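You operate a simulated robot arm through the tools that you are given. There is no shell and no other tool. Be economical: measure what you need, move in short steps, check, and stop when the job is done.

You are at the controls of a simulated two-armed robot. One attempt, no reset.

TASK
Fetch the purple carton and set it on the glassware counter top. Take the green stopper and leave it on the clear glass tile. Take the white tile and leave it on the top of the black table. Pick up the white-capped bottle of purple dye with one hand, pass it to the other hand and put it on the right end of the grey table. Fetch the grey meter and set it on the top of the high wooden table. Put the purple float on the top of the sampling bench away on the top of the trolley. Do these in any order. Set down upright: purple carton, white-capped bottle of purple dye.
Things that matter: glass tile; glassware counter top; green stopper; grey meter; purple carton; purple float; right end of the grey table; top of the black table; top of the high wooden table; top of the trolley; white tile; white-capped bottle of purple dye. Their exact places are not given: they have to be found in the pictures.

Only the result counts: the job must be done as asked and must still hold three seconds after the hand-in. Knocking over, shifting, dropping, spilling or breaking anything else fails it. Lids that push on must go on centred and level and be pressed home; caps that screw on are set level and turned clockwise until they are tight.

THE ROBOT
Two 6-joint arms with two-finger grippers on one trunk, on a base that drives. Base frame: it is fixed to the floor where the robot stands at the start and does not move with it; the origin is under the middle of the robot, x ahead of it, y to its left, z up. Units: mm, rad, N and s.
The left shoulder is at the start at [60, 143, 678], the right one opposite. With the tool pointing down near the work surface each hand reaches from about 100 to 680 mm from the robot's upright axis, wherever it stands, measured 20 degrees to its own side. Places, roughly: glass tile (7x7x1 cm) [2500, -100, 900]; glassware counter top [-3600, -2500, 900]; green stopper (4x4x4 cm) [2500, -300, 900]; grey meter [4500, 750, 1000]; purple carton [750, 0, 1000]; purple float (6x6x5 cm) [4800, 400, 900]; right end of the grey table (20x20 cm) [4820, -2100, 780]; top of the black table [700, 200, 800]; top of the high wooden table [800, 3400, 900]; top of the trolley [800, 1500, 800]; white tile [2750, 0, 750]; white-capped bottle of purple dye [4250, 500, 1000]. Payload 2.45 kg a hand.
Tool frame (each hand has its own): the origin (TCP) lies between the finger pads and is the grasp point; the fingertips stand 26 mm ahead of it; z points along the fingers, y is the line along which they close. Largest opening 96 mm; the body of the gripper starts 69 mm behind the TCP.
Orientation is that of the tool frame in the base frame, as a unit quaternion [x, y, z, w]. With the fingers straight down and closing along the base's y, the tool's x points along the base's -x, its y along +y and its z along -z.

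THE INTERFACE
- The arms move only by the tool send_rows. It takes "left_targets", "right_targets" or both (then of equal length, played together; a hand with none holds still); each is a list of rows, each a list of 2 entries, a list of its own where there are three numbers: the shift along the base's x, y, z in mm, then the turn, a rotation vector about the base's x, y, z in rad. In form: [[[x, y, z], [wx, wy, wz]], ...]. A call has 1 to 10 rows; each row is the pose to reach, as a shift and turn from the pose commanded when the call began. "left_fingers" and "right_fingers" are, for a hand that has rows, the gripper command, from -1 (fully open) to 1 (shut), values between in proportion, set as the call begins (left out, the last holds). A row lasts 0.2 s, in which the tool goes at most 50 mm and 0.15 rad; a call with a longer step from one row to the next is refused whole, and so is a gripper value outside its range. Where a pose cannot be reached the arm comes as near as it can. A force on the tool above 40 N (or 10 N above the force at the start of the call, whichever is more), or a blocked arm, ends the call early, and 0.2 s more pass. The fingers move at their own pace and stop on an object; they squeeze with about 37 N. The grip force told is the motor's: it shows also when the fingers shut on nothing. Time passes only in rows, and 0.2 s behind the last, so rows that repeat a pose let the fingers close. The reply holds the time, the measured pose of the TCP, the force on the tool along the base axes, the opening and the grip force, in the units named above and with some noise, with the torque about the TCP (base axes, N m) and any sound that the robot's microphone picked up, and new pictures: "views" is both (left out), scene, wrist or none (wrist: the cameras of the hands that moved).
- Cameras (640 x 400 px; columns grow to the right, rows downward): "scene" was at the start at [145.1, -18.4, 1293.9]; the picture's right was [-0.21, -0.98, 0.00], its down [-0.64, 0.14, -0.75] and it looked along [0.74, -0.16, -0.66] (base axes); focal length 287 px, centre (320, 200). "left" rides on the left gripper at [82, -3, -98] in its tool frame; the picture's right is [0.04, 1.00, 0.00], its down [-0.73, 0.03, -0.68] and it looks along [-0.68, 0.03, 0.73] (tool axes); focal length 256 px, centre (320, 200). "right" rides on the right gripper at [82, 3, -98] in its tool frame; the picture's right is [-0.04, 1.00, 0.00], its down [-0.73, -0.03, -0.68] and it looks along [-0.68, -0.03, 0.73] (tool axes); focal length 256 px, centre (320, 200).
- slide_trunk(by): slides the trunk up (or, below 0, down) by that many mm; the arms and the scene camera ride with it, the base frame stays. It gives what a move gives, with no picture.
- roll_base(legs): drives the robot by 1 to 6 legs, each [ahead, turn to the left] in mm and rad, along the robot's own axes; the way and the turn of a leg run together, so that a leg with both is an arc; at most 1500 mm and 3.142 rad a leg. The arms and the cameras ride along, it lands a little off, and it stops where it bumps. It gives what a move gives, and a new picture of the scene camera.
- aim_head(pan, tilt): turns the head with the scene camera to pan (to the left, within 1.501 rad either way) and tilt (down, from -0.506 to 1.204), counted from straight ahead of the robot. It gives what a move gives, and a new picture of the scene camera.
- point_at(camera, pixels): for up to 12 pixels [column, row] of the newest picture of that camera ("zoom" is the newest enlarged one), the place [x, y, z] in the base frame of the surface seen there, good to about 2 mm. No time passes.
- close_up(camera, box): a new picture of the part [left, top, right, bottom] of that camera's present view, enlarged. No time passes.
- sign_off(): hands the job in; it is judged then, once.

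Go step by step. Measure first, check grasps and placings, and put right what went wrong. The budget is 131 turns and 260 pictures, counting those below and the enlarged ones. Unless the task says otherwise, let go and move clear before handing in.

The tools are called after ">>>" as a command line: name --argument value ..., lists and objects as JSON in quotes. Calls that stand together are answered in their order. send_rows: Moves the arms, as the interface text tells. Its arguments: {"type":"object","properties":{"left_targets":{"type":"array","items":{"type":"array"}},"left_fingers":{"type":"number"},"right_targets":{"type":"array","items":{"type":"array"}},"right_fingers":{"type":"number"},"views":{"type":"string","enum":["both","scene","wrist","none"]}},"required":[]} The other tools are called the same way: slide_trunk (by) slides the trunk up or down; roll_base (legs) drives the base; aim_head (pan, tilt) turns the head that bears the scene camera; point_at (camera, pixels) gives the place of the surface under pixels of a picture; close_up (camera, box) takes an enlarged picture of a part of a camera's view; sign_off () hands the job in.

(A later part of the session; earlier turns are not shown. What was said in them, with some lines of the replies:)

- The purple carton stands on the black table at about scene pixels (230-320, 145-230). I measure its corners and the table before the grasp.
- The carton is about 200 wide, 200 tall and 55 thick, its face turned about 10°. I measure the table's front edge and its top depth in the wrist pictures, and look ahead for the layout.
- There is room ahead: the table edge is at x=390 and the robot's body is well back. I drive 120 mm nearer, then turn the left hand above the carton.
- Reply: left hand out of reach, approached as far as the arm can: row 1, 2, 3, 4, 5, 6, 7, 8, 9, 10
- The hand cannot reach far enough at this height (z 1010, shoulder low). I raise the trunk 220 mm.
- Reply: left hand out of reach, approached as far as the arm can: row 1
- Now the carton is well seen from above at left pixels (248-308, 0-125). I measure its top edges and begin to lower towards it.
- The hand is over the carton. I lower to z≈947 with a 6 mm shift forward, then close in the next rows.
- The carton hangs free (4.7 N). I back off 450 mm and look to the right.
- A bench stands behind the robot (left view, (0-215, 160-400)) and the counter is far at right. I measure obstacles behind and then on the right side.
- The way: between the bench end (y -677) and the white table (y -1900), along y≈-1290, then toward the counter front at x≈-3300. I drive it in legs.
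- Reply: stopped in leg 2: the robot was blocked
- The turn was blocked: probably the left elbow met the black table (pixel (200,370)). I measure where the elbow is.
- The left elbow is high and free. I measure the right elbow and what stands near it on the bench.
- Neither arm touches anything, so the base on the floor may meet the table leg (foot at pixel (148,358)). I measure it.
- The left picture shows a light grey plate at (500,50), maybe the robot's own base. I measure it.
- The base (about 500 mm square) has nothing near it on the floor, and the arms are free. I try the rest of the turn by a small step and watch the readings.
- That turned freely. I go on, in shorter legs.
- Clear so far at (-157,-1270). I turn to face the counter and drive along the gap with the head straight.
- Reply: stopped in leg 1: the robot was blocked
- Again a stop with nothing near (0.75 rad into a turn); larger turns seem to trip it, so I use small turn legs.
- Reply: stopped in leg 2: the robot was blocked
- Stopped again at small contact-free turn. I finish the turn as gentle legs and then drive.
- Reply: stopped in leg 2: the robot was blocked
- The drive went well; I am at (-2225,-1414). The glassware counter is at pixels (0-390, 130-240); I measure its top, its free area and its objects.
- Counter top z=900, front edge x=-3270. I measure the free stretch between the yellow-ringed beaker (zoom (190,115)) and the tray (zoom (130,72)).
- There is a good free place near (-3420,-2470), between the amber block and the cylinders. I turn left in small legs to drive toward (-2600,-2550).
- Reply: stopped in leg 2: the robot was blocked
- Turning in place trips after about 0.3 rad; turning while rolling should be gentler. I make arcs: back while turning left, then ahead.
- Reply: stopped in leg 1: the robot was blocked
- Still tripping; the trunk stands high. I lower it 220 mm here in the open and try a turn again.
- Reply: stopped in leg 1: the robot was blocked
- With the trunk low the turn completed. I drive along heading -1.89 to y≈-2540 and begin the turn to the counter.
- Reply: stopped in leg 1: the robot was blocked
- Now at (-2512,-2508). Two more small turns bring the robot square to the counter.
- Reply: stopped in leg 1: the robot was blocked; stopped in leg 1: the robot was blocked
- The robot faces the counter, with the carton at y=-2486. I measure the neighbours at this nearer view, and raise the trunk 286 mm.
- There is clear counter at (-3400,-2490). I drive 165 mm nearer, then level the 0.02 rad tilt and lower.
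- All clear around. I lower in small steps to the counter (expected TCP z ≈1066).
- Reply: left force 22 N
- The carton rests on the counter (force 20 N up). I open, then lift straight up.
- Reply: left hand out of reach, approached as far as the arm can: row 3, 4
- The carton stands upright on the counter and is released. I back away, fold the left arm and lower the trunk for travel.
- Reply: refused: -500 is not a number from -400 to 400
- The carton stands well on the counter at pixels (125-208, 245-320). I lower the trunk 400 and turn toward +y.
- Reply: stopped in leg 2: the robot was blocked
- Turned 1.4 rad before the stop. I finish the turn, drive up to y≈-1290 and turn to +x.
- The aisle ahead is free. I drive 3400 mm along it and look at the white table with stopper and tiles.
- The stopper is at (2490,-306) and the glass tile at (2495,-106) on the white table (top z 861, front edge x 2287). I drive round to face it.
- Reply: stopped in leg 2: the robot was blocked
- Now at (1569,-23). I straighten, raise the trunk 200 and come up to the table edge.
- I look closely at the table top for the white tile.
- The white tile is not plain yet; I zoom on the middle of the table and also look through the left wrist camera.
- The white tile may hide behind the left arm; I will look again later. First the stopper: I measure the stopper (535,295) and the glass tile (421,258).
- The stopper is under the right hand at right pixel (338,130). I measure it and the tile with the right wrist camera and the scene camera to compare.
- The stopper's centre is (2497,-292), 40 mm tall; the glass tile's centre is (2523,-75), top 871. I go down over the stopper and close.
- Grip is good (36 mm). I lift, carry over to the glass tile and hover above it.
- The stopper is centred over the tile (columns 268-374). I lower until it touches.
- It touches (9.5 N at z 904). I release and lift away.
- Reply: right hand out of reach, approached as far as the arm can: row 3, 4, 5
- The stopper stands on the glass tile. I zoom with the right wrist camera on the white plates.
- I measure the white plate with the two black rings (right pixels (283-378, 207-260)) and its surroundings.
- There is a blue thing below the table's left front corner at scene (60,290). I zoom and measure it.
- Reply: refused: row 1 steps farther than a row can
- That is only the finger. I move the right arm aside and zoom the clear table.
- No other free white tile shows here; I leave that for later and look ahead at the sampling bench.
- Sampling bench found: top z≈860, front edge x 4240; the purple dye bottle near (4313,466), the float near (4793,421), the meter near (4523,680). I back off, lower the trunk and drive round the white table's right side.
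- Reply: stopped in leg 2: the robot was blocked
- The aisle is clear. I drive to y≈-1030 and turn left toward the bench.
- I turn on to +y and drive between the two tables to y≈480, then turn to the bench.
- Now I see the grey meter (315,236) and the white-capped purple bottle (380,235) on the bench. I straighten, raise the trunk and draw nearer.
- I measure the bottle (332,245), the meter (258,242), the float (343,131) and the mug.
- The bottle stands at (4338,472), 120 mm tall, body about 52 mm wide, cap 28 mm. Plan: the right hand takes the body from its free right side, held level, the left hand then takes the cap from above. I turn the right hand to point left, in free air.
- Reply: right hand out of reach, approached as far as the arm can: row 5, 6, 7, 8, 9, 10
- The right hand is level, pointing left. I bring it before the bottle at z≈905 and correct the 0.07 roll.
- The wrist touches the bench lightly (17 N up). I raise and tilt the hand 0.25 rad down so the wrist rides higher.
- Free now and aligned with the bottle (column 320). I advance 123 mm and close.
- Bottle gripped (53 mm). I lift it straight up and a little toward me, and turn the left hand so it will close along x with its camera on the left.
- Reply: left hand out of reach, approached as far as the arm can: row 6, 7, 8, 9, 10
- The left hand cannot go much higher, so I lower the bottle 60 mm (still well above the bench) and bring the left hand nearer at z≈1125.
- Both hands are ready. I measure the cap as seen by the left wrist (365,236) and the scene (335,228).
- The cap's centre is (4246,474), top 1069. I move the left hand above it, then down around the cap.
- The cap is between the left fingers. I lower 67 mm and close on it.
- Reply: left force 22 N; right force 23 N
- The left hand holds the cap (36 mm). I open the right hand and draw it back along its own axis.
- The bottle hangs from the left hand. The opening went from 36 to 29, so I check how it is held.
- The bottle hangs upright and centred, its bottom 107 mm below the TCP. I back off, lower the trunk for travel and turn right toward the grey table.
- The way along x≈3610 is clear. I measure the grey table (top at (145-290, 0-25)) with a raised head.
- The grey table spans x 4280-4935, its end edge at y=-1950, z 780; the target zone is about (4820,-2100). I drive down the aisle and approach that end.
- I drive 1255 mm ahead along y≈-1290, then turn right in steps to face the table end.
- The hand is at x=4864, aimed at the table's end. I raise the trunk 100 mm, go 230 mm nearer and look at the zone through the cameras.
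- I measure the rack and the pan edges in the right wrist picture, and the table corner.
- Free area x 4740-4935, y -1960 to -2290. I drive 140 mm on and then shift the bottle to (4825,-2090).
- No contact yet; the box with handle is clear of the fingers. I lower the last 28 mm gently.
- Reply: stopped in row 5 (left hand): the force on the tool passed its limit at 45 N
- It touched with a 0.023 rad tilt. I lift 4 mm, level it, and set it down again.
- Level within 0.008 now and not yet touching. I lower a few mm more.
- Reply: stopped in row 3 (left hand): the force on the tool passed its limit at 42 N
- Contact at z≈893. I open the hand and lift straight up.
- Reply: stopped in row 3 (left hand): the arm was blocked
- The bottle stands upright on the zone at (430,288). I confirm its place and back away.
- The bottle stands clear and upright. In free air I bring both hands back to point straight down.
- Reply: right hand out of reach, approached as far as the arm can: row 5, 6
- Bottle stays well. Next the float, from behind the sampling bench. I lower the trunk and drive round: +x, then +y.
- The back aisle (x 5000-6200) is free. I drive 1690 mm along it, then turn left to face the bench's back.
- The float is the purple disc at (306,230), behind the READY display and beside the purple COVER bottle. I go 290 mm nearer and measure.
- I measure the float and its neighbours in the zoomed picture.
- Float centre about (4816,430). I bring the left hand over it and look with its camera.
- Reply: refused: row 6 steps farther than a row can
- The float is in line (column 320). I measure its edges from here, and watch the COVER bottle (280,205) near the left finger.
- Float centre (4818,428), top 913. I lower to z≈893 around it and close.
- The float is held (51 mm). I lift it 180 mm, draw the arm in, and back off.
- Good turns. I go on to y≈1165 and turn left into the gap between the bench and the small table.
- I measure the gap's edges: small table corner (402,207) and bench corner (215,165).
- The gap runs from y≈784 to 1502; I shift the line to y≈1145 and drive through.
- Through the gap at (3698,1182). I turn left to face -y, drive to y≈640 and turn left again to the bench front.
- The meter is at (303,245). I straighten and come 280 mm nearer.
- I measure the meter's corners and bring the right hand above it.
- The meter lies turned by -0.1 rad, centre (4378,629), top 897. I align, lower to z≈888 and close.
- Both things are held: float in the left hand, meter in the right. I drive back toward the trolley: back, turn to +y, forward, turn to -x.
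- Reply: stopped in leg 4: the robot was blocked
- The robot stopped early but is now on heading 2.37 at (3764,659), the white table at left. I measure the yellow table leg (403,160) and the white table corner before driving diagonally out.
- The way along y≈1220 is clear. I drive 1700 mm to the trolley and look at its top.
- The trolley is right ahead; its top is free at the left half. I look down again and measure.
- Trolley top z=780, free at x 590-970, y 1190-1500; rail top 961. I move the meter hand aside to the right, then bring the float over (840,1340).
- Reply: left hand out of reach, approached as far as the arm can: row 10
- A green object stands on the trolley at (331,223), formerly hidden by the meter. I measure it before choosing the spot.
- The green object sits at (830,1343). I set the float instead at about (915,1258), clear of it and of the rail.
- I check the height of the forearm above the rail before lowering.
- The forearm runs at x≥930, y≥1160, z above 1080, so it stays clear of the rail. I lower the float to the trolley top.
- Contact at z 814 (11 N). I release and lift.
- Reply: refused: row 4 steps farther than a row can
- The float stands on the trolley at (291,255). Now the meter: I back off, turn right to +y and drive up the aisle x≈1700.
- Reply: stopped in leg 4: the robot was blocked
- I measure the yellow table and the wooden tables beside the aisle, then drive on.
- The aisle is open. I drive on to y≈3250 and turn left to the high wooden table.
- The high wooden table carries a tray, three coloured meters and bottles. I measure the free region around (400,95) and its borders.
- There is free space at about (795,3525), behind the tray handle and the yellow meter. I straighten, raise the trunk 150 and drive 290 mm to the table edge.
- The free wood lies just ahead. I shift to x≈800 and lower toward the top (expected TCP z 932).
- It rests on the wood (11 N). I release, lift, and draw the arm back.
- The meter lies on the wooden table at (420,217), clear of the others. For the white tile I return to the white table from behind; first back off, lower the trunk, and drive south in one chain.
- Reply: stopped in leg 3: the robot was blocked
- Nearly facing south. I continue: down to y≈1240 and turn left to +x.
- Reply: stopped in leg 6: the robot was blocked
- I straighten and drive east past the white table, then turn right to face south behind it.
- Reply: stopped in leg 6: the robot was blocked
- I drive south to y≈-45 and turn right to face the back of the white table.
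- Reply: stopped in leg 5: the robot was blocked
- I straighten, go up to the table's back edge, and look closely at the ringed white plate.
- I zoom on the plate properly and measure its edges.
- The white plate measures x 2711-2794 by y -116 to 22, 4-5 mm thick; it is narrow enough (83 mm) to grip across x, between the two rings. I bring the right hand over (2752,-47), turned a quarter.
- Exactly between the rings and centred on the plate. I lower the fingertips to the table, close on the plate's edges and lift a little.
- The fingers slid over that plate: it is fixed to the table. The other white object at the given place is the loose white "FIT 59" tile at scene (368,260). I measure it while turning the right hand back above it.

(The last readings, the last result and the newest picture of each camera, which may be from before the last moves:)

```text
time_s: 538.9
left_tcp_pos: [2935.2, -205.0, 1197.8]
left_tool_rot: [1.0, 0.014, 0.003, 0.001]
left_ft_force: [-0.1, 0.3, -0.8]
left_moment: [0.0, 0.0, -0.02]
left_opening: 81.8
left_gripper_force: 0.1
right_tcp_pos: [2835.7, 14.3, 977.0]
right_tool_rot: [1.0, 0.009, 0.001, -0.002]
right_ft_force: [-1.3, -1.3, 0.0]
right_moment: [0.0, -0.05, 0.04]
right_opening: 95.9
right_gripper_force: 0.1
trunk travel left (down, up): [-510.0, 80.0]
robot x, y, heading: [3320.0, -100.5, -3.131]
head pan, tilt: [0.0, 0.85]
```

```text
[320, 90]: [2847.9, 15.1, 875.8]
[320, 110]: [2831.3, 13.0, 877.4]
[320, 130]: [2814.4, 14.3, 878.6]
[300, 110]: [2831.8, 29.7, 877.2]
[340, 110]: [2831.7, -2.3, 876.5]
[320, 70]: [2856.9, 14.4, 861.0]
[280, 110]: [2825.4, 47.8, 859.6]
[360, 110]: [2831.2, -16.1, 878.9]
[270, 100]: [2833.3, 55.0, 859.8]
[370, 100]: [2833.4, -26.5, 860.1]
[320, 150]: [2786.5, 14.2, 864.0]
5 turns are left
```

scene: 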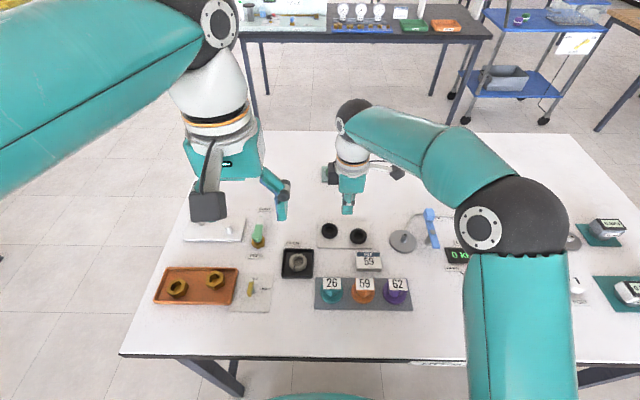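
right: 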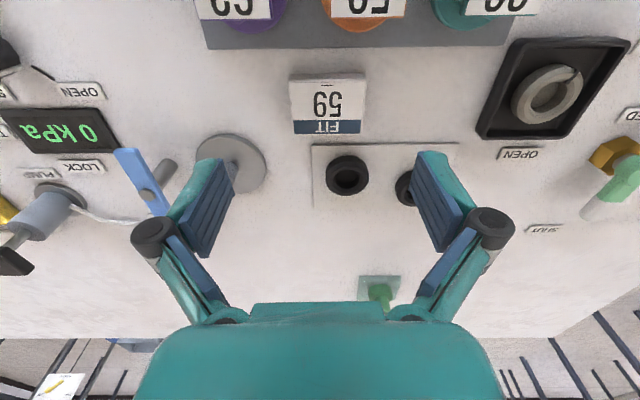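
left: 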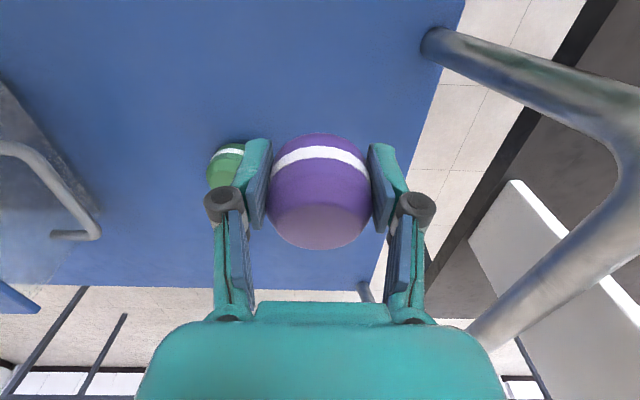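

It is a loose white tile: x 2812-2855, y -20 to 40, top 878. I grip it across y, lift, back off, and drive round the south end of the white table in single small turns.

>>> send_rows --right_targets '[[[-2, -4, -35], [0, 0, 0]], [[-3, -4, -65], [0, 0, 0]], [[-3, -4, -82], [0, 0, 0]], [[-3, -4, -88], [0, 0, 0]]]' --views "none"

>>> send_rows --right_targets '[[[0, 0, 0], [0, 0, 0]], [[0, 0, 0], [0, 0, 0]], [[0, 0, 0], [0, 0, 0]]]' --right_fingers 1 --views "none"

>>> send_rows --right_targets '[[[0, 0, 20], [0, 0, 0]], [[0, 0, 50], [0, 0, 0]], [[0, 0, 90], [0, 0, 0]], [[0, 0, 120], [0, 0, 0]], [[40, 0, 125], [0, 0, 0]], [[80, 0, 125], [0, 0, 0]]]' --views "wrist"

>>> roll_base --legs '[[-330, 0]]'

>>> slide_trunk --by -140

>>> roll_base --legs '[[0, 0.52]]'

>>> roll_base --legs '[[0, 0.52]]'

>>> roll_base --legs '[[0, 0.52]]'

>>> roll_base --legs '[[1040, 0]]'

>>> roll_base --legs '[[0, -0.52]]'

>>> roll_base --legs '[[0, -0.52]]'

>>> roll_base --legs '[[0, -0.52]]'

```text
time_s: 539.9
left_tcp_pos: [2936.8, -204.5, 1197.0]
left_tool_rot: [1.0, 0.015, 0.004, 0.0]
left_ft_force: [0.6, 0.8, -0.2]
left_moment: [0.01, -0.05, 0.03]
left_opening: 81.7
left_gripper_force: 0.1
right_tcp_pos: [2832.1, 11.3, 889.2]
right_tool_rot: [1.0, 0.01, 0.001, -0.002]
right_ft_force: [-0.2, 0.3, 0.5]
right_moment: [0.01, 0.02, 0.01]
right_opening: 96.1
right_gripper_force: 0.0
trunk travel left (down, up): [-510.0, 80.0]
robot x, y, heading: [3317.2, -103.2, -3.135]
head pan, tilt: [0.0, 0.85]
```

```text
time_s: 540.7
left_tcp_pos: [2936.5, -206.3, 1196.2]
left_tool_rot: [1.0, 0.014, 0.003, 0.001]
left_ft_force: [0.9, 0.1, -1.1]
left_moment: [-0.01, -0.03, -0.03]
left_opening: 81.6
left_gripper_force: 0.1
right_tcp_pos: [2832.7, 12.6, 889.1]
right_tool_rot: [1.0, 0.01, 0.001, -0.002]
right_ft_force: [-1.0, 0.3, 1.3]
right_moment: [0.01, 0.05, -0.01]
right_opening: 59.0
right_gripper_force: 37.0
trunk travel left (down, up): [-510.0, 80.0]
robot x, y, heading: [3314.5, -105.0, -3.134]
head pan, tilt: [0.0, 0.85]
```

```text
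time_s: 542.1
left_tcp_pos: [2937.5, -206.2, 1197.7]
left_tool_rot: [1.0, 0.014, 0.002, 0.0]
left_ft_force: [-0.1, 0.1, 0.4]
left_moment: [0.0, 0.03, 0.04]
left_opening: 81.7
left_gripper_force: 0.0
right_tcp_pos: [2912.7, 9.9, 1012.0]
right_tool_rot: [1.0, 0.011, 0.001, -0.003]
right_ft_force: [-0.2, -1.0, 0.4]
right_moment: [0.02, -0.01, -0.04]
right_opening: 58.8
right_gripper_force: 37.7
trunk travel left (down, up): [-510.0, 80.0]
robot x, y, heading: [3316.3, -100.6, -3.133]
head pan, tilt: [0.0, 0.85]
```

right: 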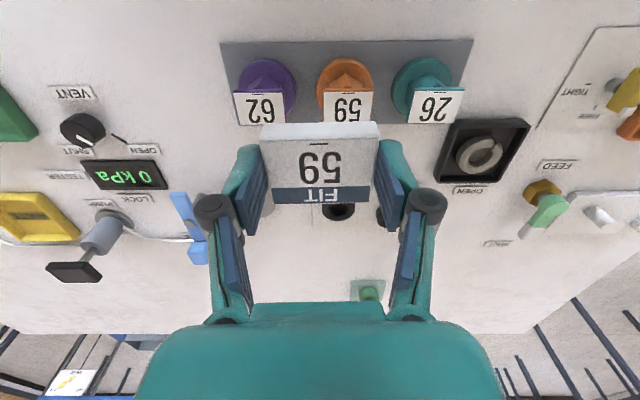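

```text
time_s: 544.3
left_tcp_pos: [3263.8, -200.0, 1197.4]
left_tool_rot: [1.0, 0.01, 0.002, 0.001]
left_ft_force: [0.4, 0.3, 0.5]
left_moment: [0.01, 0.0, 0.03]
left_opening: 81.5
left_gripper_force: 0.0
right_tcp_pos: [3242.8, 15.4, 1013.2]
right_tool_rot: [1.0, 0.007, 0.001, -0.002]
right_ft_force: [0.1, 0.2, 0.0]
right_moment: [0.03, 0.03, 0.01]
right_opening: 58.9
right_gripper_force: 37.4
trunk travel left (down, up): [-510.0, 80.0]
robot x, y, heading: [3646.9, -102.5, -3.144]
head pan, tilt: [0.0, 0.85]
```

scene: 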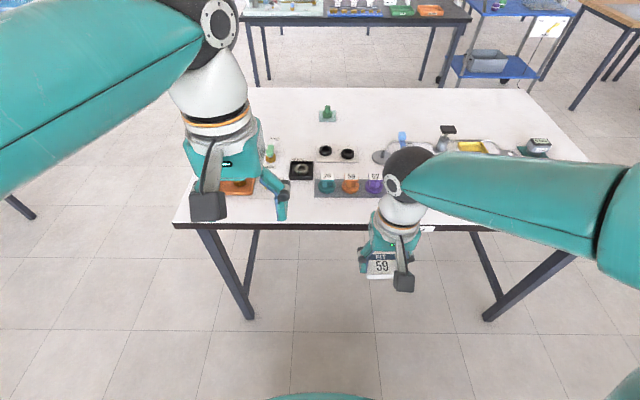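

```text
time_s: 546.0
left_tcp_pos: [3264.1, -200.0, 1056.9]
left_tool_rot: [1.0, 0.01, 0.004, 0.001]
left_ft_force: [-0.2, -0.4, 0.2]
left_moment: [-0.02, 0.0, -0.01]
left_opening: 81.7
left_gripper_force: 0.0
right_tcp_pos: [3241.9, 15.9, 874.4]
right_tool_rot: [1.0, 0.007, 0.001, -0.002]
right_ft_force: [-0.4, -0.2, -0.3]
right_moment: [0.02, 0.0, -0.02]
right_opening: 59.1
right_gripper_force: 37.0
trunk travel left (down, up): [-370.0, 220.0]
robot x, y, heading: [3649.3, -101.8, -3.147]
head pan, tilt: [0.0, 0.85]
```

```text
time_s: 548.0
left_tcp_pos: [3363.5, -375.3, 1056.3]
left_tool_rot: [0.964, 0.266, 0.004, 0.001]
left_ft_force: [-1.2, 0.5, 0.7]
left_moment: [0.03, -0.01, 0.0]
left_opening: 81.9
left_gripper_force: 0.1
right_tcp_pos: [3238.6, -198.8, 872.7]
right_tool_rot: [0.965, 0.261, 0.0, -0.002]
right_ft_force: [-0.4, 0.2, -1.4]
right_moment: [0.01, 0.0, 0.01]
right_opening: 58.7
right_gripper_force: 36.7
trunk travel left (down, up): [-370.0, 220.0]
robot x, y, heading: [3637.6, -86.0, -2.623]
head pan, tilt: [0.0, 0.85]
```

scene: 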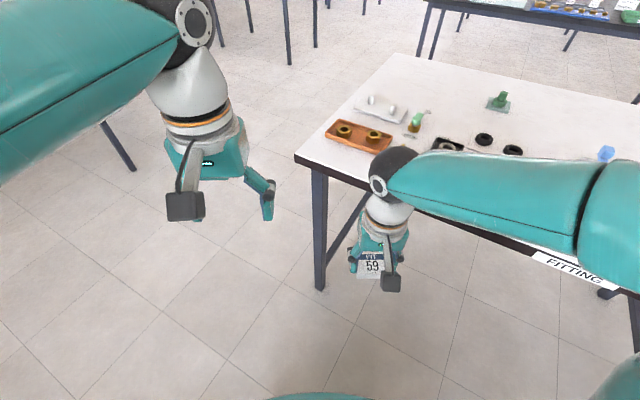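

```text
time_s: 550.0
left_tcp_pos: [3546.4, -476.8, 1056.7]
left_tool_rot: [0.861, 0.509, 0.004, -0.001]
left_ft_force: [0.3, -0.9, 0.9]
left_moment: [0.02, -0.03, 0.01]
left_opening: 81.7
left_gripper_force: 0.1
right_tcp_pos: [3349.8, -386.3, 874.6]
right_tool_rot: [0.863, 0.504, 0.0, -0.002]
right_ft_force: [-0.5, 0.1, 0.0]
right_moment: [0.01, 0.0, -0.01]
right_opening: 59.1
right_gripper_force: 36.4
trunk travel left (down, up): [-370.0, 220.0]
robot x, y, heading: [3620.4, -73.8, -2.096]
head pan, tilt: [0.0, 0.85]
```

scene: 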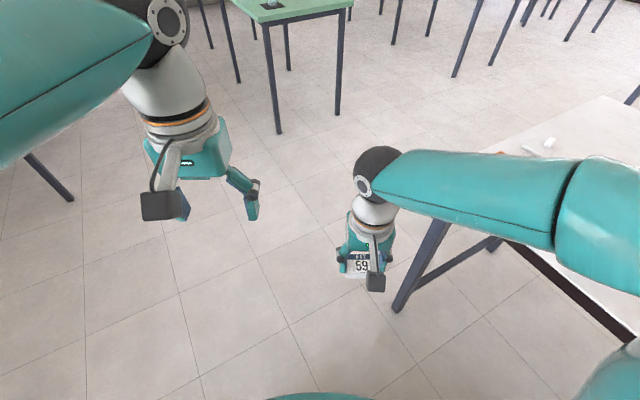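

```text
time_s: 552.0
left_tcp_pos: [3754.8, -460.8, 1058.2]
left_tool_rot: [0.703, 0.711, 0.002, -0.002]
left_ft_force: [0.3, -0.5, 0.7]
left_moment: [-0.04, -0.02, 0.0]
left_opening: 81.5
left_gripper_force: 0.1
right_tcp_pos: [3539.1, -480.1, 874.3]
right_tool_rot: [0.706, 0.708, 0.0, -0.002]
right_ft_force: [-0.6, 0.0, -0.8]
right_moment: [0.0, 0.01, 0.03]
right_opening: 58.9
right_gripper_force: 37.4
trunk travel left (down, up): [-370.0, 220.0]
robot x, y, heading: [3602.1, -74.4, -1.578]
head pan, tilt: [0.0, 0.85]
```

scene: 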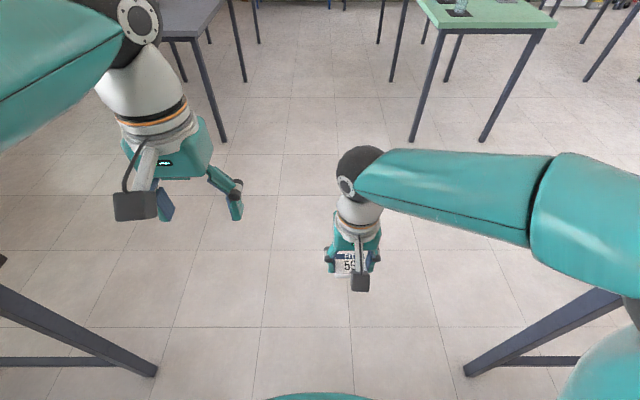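

```text
time_s: 557.6
left_tcp_pos: [3767.5, -1510.8, 1057.6]
left_tool_rot: [0.694, 0.72, 0.003, -0.002]
left_ft_force: [0.2, -0.5, -0.7]
left_moment: [-0.02, 0.0, 0.0]
left_opening: 81.7
left_gripper_force: 0.0
right_tcp_pos: [3551.7, -1535.6, 874.1]
right_tool_rot: [0.698, 0.716, -0.001, -0.002]
right_ft_force: [-0.4, -0.5, -0.2]
right_moment: [0.0, -0.01, 0.01]
right_opening: 58.7
right_gripper_force: 37.1
trunk travel left (down, up): [-370.0, 220.0]
robot x, y, heading: [3604.9, -1132.1, -1.555]
head pan, tilt: [0.0, 0.85]
```

scene: 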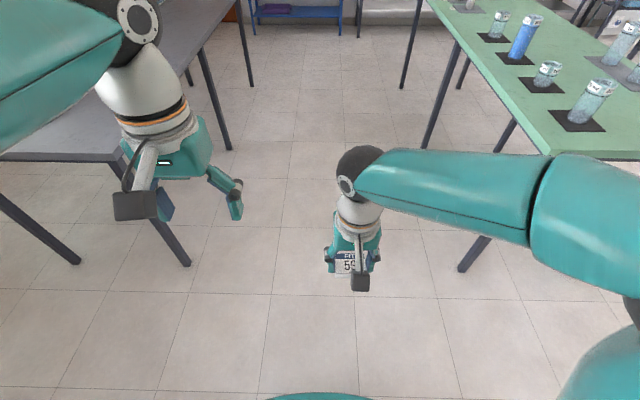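

```text
time_s: 559.6
left_tcp_pos: [3556.2, -1541.4, 1059.1]
left_tool_rot: [0.857, 0.515, 0.003, -0.001]
left_ft_force: [-0.3, -0.3, 0.3]
left_moment: [0.01, 0.02, -0.03]
left_opening: 81.6
left_gripper_force: 0.0
right_tcp_pos: [3357.4, -1454.7, 875.9]
right_tool_rot: [0.859, 0.512, 0.0, -0.001]
right_ft_force: [0.1, 0.3, -1.1]
right_moment: [-0.02, 0.02, 0.0]
right_opening: 59.1
right_gripper_force: 37.0
trunk travel left (down, up): [-370.0, 220.0]
robot x, y, heading: [3621.7, -1141.5, -2.083]
head pan, tilt: [0.0, 0.85]
```

scene: 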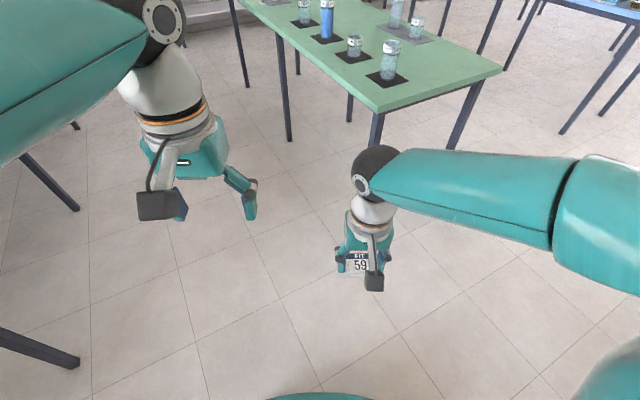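

```text
time_s: 561.6
left_tcp_pos: [3363.2, -1455.0, 1059.5]
left_tool_rot: [0.961, 0.278, 0.003, 0.001]
left_ft_force: [-1.0, 0.4, -0.6]
left_moment: [-0.01, 0.03, -0.01]
left_opening: 81.7
left_gripper_force: 0.0
right_tcp_pos: [3234.4, -1281.7, 874.6]
right_tool_rot: [0.962, 0.274, 0.002, -0.002]
right_ft_force: [0.8, 0.7, -0.3]
right_moment: [0.01, -0.01, 0.0]
right_opening: 58.6
right_gripper_force: 36.0
trunk travel left (down, up): [-370.0, 220.0]
robot x, y, heading: [3625.6, -1155.7, -2.602]
head pan, tilt: [0.0, 0.85]
```

scene: 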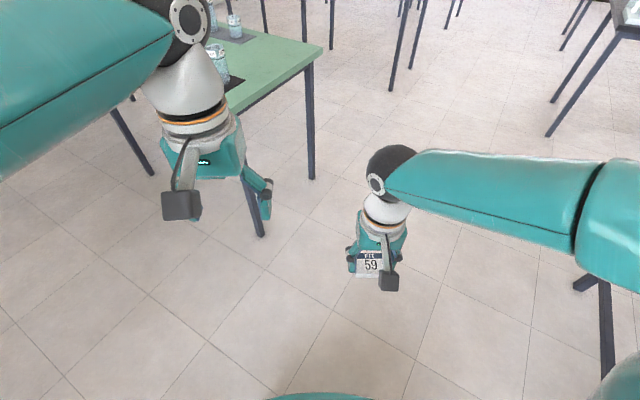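

```text
time_s: 563.7
left_tcp_pos: [3247.4, -1277.4, 1059.0]
left_tool_rot: [1.0, 0.015, 0.004, 0.001]
left_ft_force: [0.0, 0.1, 0.3]
left_moment: [-0.01, -0.02, -0.04]
left_opening: 81.7
left_gripper_force: 0.1
right_tcp_pos: [3224.3, -1062.6, 875.2]
right_tool_rot: [1.0, 0.011, 0.001, -0.002]
right_ft_force: [0.2, 0.7, -1.1]
right_moment: [0.0, -0.04, 0.0]
right_opening: 59.2
right_gripper_force: 36.8
trunk travel left (down, up): [-370.0, 220.0]
robot x, y, heading: [3628.3, -1177.7, -3.133]
head pan, tilt: [0.0, 0.85]
4 turns are left
```

scene: 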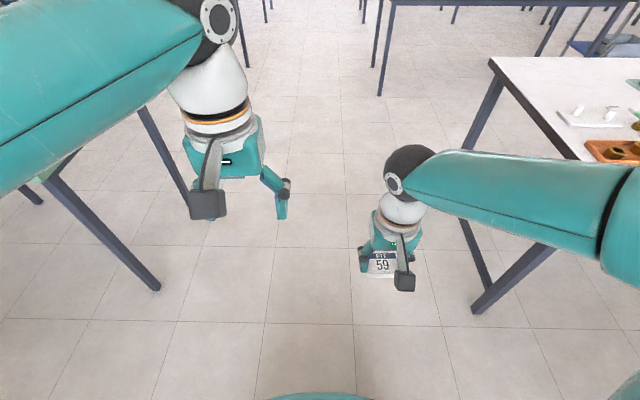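

The tile is held (59 mm) and the robot is at (3628,-1178) facing -x. I drive 3130 mm west and turn right to face the black table's right end.

>>> roll_base --legs '[[0, -0.03], [1500, 0], [1500, 0], [130, 0]]'

>>> roll_base --legs '[[0, -0.52]]'

>>> roll_base --legs '[[0, -0.52]]'

>>> roll_base --legs '[[0, -0.52]]'

>>> point_at --camera "scene" --pixels '[[320, 60], [320, 100], [320, 140], [320, 180], [240, 100], [420, 100], [320, 220], [200, 140], [450, 150], [320, 20], [320, 260]]'

```text
time_s: 579.5
left_tcp_pos: [158.9, -1249.9, 1059.9]
left_tool_rot: [1.0, 0.01, 0.004, 0.001]
left_ft_force: [-0.3, 0.0, 0.0]
left_moment: [0.01, -0.01, 0.03]
left_opening: 81.6
left_gripper_force: 0.0
right_tcp_pos: [138.6, -1033.7, 875.6]
right_tool_rot: [1.0, 0.006, 0.002, -0.003]
right_ft_force: [-0.3, -0.1, -0.7]
right_moment: [-0.03, 0.01, -0.03]
right_opening: 58.8
right_gripper_force: 37.0
trunk travel left (down, up): [-370.0, 220.0]
robot x, y, heading: [543.9, -1150.7, -3.139]
head pan, tilt: [0.0, 0.85]
```

scene: 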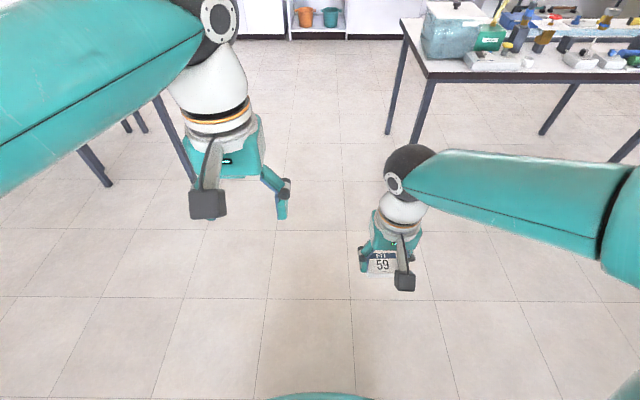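

```text
time_s: 581.5
left_tcp_pos: [162.5, -1051.3, 1060.4]
left_tool_rot: [0.97, -0.241, 0.003, 0.001]
left_ft_force: [0.1, -0.2, 0.3]
left_moment: [-0.01, 0.03, 0.01]
left_opening: 81.7
left_gripper_force: 0.0
right_tcp_pos: [248.0, -853.1, 876.6]
right_tool_rot: [0.969, -0.246, 0.003, -0.002]
right_ft_force: [0.0, -0.6, -0.2]
right_moment: [-0.01, 0.02, 0.02]
right_opening: 59.0
right_gripper_force: 36.5
trunk travel left (down, up): [-370.0, 220.0]
robot x, y, heading: [535.7, -1170.1, 2.633]
head pan, tilt: [0.0, 0.85]
```

scene: 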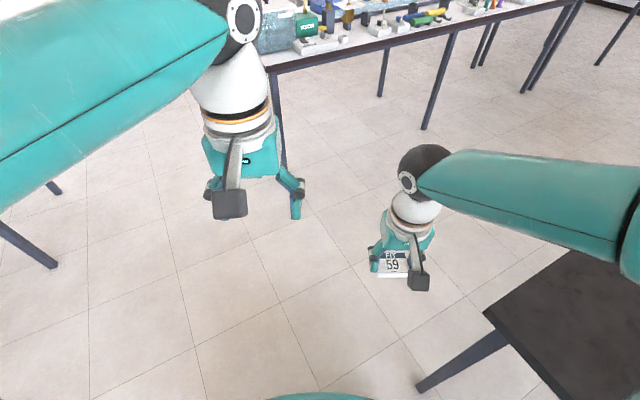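

```text
time_s: 583.5
left_tcp_pos: [269.4, -880.8, 1060.2]
left_tool_rot: [0.875, -0.484, 0.002, 0.002]
left_ft_force: [-1.1, 0.1, 0.4]
left_moment: [-0.02, -0.01, -0.02]
left_opening: 81.9
left_gripper_force: 0.0
right_tcp_pos: [442.7, -750.4, 877.2]
right_tool_rot: [0.873, -0.488, 0.002, 0.0]
right_ft_force: [0.0, 0.4, 0.3]
right_moment: [-0.03, 0.0, -0.01]
right_opening: 58.8
right_gripper_force: 37.0
trunk travel left (down, up): [-370.0, 220.0]
robot x, y, heading: [517.0, -1175.5, 2.113]
head pan, tilt: [0.0, 0.85]
```

scene: 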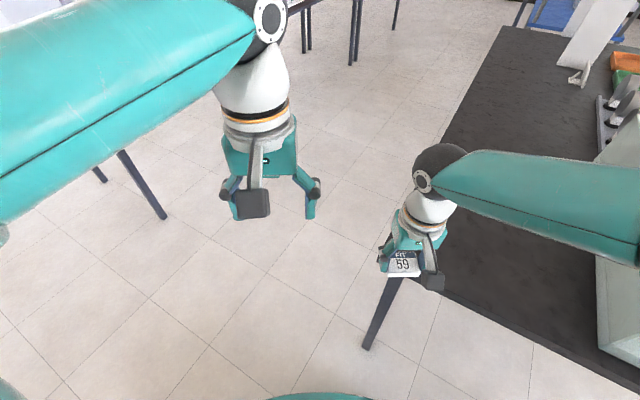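

```text
time_s: 585.5
left_tcp_pos: [448.4, -796.0, 1061.2]
left_tool_rot: [0.724, -0.69, 0.002, 0.003]
left_ft_force: [-0.3, -1.0, 0.2]
left_moment: [-0.01, -0.01, 0.0]
left_opening: 81.5
left_gripper_force: 0.2
right_tcp_pos: [662.2, -766.6, 875.8]
right_tool_rot: [0.721, -0.693, 0.002, 0.0]
right_ft_force: [0.3, 0.1, 0.5]
right_moment: [0.01, -0.07, 0.01]
right_opening: 58.7
right_gripper_force: 36.8
trunk travel left (down, up): [-370.0, 220.0]
robot x, y, heading: [494.8, -1176.5, 1.603]
head pan, tilt: [0.0, 0.85]
```

scene: 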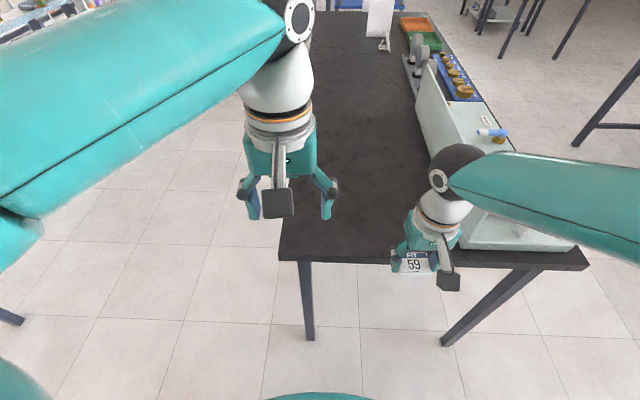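

```text
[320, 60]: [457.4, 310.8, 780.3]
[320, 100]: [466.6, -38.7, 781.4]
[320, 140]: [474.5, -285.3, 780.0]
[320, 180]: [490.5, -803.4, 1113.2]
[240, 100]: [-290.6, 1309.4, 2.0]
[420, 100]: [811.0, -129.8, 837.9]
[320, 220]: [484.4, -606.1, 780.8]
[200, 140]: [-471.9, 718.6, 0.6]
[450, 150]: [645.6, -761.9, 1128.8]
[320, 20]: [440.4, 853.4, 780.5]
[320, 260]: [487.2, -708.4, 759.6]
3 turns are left
```

The tile is at (662,-767), above the approach to the table end; free black top lies at x<780. I advance 150 mm, shift to about (595,-557), set the tile down, release and back away.

>>> roll_base --legs '[[150, 0]]'

>>> send_rows --right_targets '[[[-22, 20, 0], [0, 0, 0]], [[-44, 40, 0], [0, 0, 0]], [[-65, 60, -10], [0, 0, 0]], [[-65, 60, -35], [0, 0, 0]], [[-65, 60, -55], [0, 0, 0]], [[-65, 60, -62], [0, 0, 0]], [[-65, 60, -66], [0, 0, 0]], [[-65, 60, -68], [0, 0, 0]], [[-65, 60, -70], [0, 0, 0]]]' --views "none"

>>> send_rows --right_targets '[[[0, 0, 0], [0, 0, 0]], [[0, 0, 0], [0, 0, 0]], [[0, 0, 0], [0, 0, 0]]]' --right_fingers -1 --views "none"

>>> send_rows --right_targets '[[[0, 0, 25], [0, 0, 0]], [[0, 0, 65], [0, 0, 0]], [[0, 0, 105], [0, 0, 0]], [[0, 0, 140], [0, 0, 0]]]' --views "wrist"

>>> roll_base --legs '[[-200, 0]]'

```text
time_s: 586.9
left_tcp_pos: [442.1, -643.2, 1060.1]
left_tool_rot: [0.724, -0.69, 0.003, 0.005]
left_ft_force: [0.4, -0.2, -0.5]
left_moment: [-0.05, 0.02, 0.02]
left_opening: 81.5
left_gripper_force: 0.1
right_tcp_pos: [657.2, -615.6, 878.1]
right_tool_rot: [0.721, -0.693, 0.002, 0.0]
right_ft_force: [0.2, 0.6, -1.0]
right_moment: [-0.06, 0.03, -0.01]
right_opening: 58.8
right_gripper_force: 37.1
trunk travel left (down, up): [-370.0, 220.0]
robot x, y, heading: [498.6, -1025.6, 1.6]
head pan, tilt: [0.0, 0.85]
```

scene: 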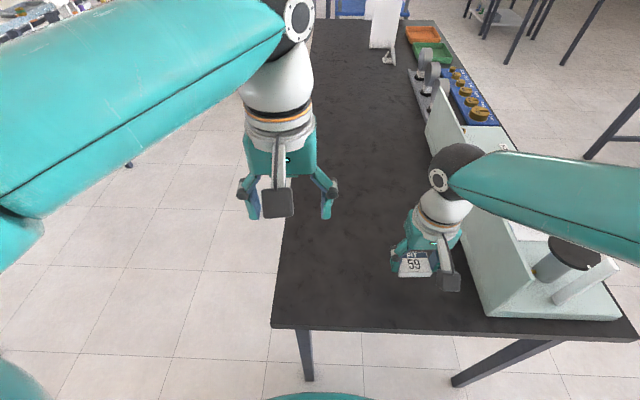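

```text
time_s: 588.9
left_tcp_pos: [442.8, -645.3, 1063.5]
left_tool_rot: [0.724, -0.69, 0.002, 0.004]
left_ft_force: [0.2, -0.5, -0.1]
left_moment: [0.01, 0.01, 0.0]
left_opening: 81.4
left_gripper_force: 0.1
right_tcp_pos: [591.9, -556.7, 808.0]
right_tool_rot: [0.721, -0.693, 0.002, -0.001]
right_ft_force: [-0.1, 0.5, 0.4]
right_moment: [0.0, 0.02, -0.02]
right_opening: 58.9
right_gripper_force: 37.3
trunk travel left (down, up): [-370.0, 220.0]
robot x, y, heading: [495.7, -1023.9, 1.604]
head pan, tilt: [0.0, 0.85]
```

```text
time_s: 589.7
left_tcp_pos: [442.3, -645.6, 1061.3]
left_tool_rot: [0.723, -0.691, 0.002, 0.003]
left_ft_force: [-0.2, -0.2, -0.6]
left_moment: [0.0, -0.01, -0.02]
left_opening: 81.7
left_gripper_force: 0.0
right_tcp_pos: [592.3, -557.6, 808.8]
right_tool_rot: [0.721, -0.693, 0.002, 0.0]
right_ft_force: [-0.3, -0.1, -0.1]
right_moment: [0.0, 0.0, -0.02]
right_opening: 96.0
right_gripper_force: 0.1
trunk travel left (down, up): [-370.0, 220.0]
robot x, y, heading: [494.6, -1027.0, 1.605]
head pan, tilt: [0.0, 0.85]
```

```text
time_s: 590.7
left_tcp_pos: [442.6, -645.8, 1062.4]
left_tool_rot: [0.724, -0.69, 0.001, 0.003]
left_ft_force: [0.2, -0.5, 0.1]
left_moment: [0.0, 0.04, -0.02]
left_opening: 81.7
left_gripper_force: 0.2
right_tcp_pos: [593.5, -557.2, 950.1]
right_tool_rot: [0.721, -0.693, 0.003, 0.0]
right_ft_force: [-0.3, -0.6, 0.8]
right_moment: [0.02, -0.01, 0.01]
right_opening: 96.0
right_gripper_force: 0.1
trunk travel left (down, up): [-370.0, 220.0]
robot x, y, heading: [494.0, -1021.9, 1.603]
head pan, tilt: [0.0, 0.85]
```

right: 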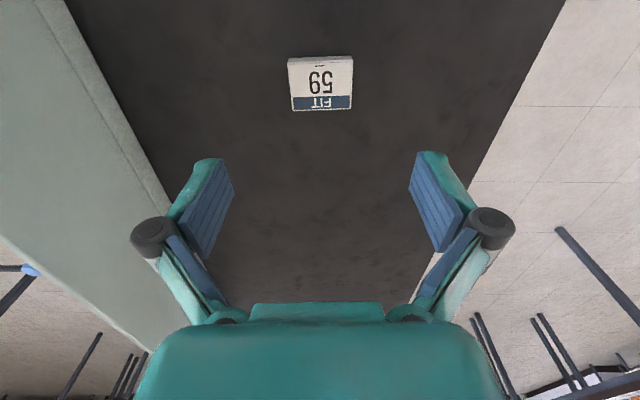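

```text
time_s: 592.3
left_tcp_pos: [449.0, -849.6, 1062.4]
left_tool_rot: [0.725, -0.689, 0.002, 0.003]
left_ft_force: [0.6, -1.1, 1.1]
left_moment: [0.0, 0.01, 0.0]
left_opening: 81.4
left_gripper_force: 0.1
right_tcp_pos: [599.2, -763.5, 950.2]
right_tool_rot: [0.722, -0.692, 0.002, -0.001]
right_ft_force: [0.6, 0.0, 0.5]
right_moment: [0.03, 0.01, 0.01]
right_opening: 96.1
right_gripper_force: 0.0
trunk travel left (down, up): [-370.0, 220.0]
robot x, y, heading: [501.9, -1229.9, 1.603]
head pan, tilt: [0.0, 0.85]
2 turns are left
```

scene: 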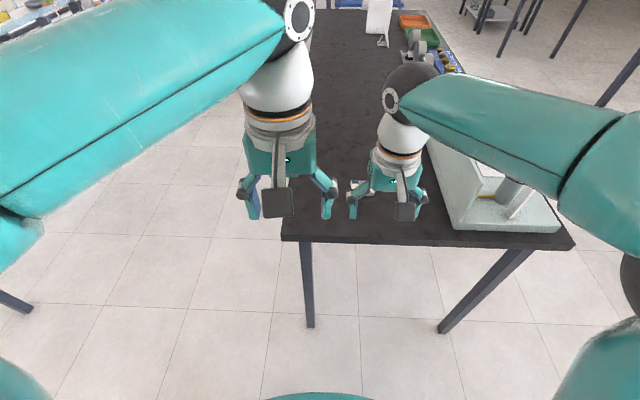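

The right wrist picture shows the white tile lying flat on the black table at (320,83), with both hands empty and clear. All six items are placed, so I hand in.

>>> sign_off

```text
The job is handed in.
```

I placed all six items and handed the job in, but I had to guess which object was the white tile. I took it to be the loose white block marked "FIT 59" at the listed spot, and it now lies flat on the black table. My first try was a thin white plate beside it. My fingers slid over that plate without moving it, so I took it to be fixed to the table.

The carton and the dye bottle (passed from the right hand to the left) were set down upright. The stopper is on the glass tile, the float on the trolley and the meter on the high wooden table.
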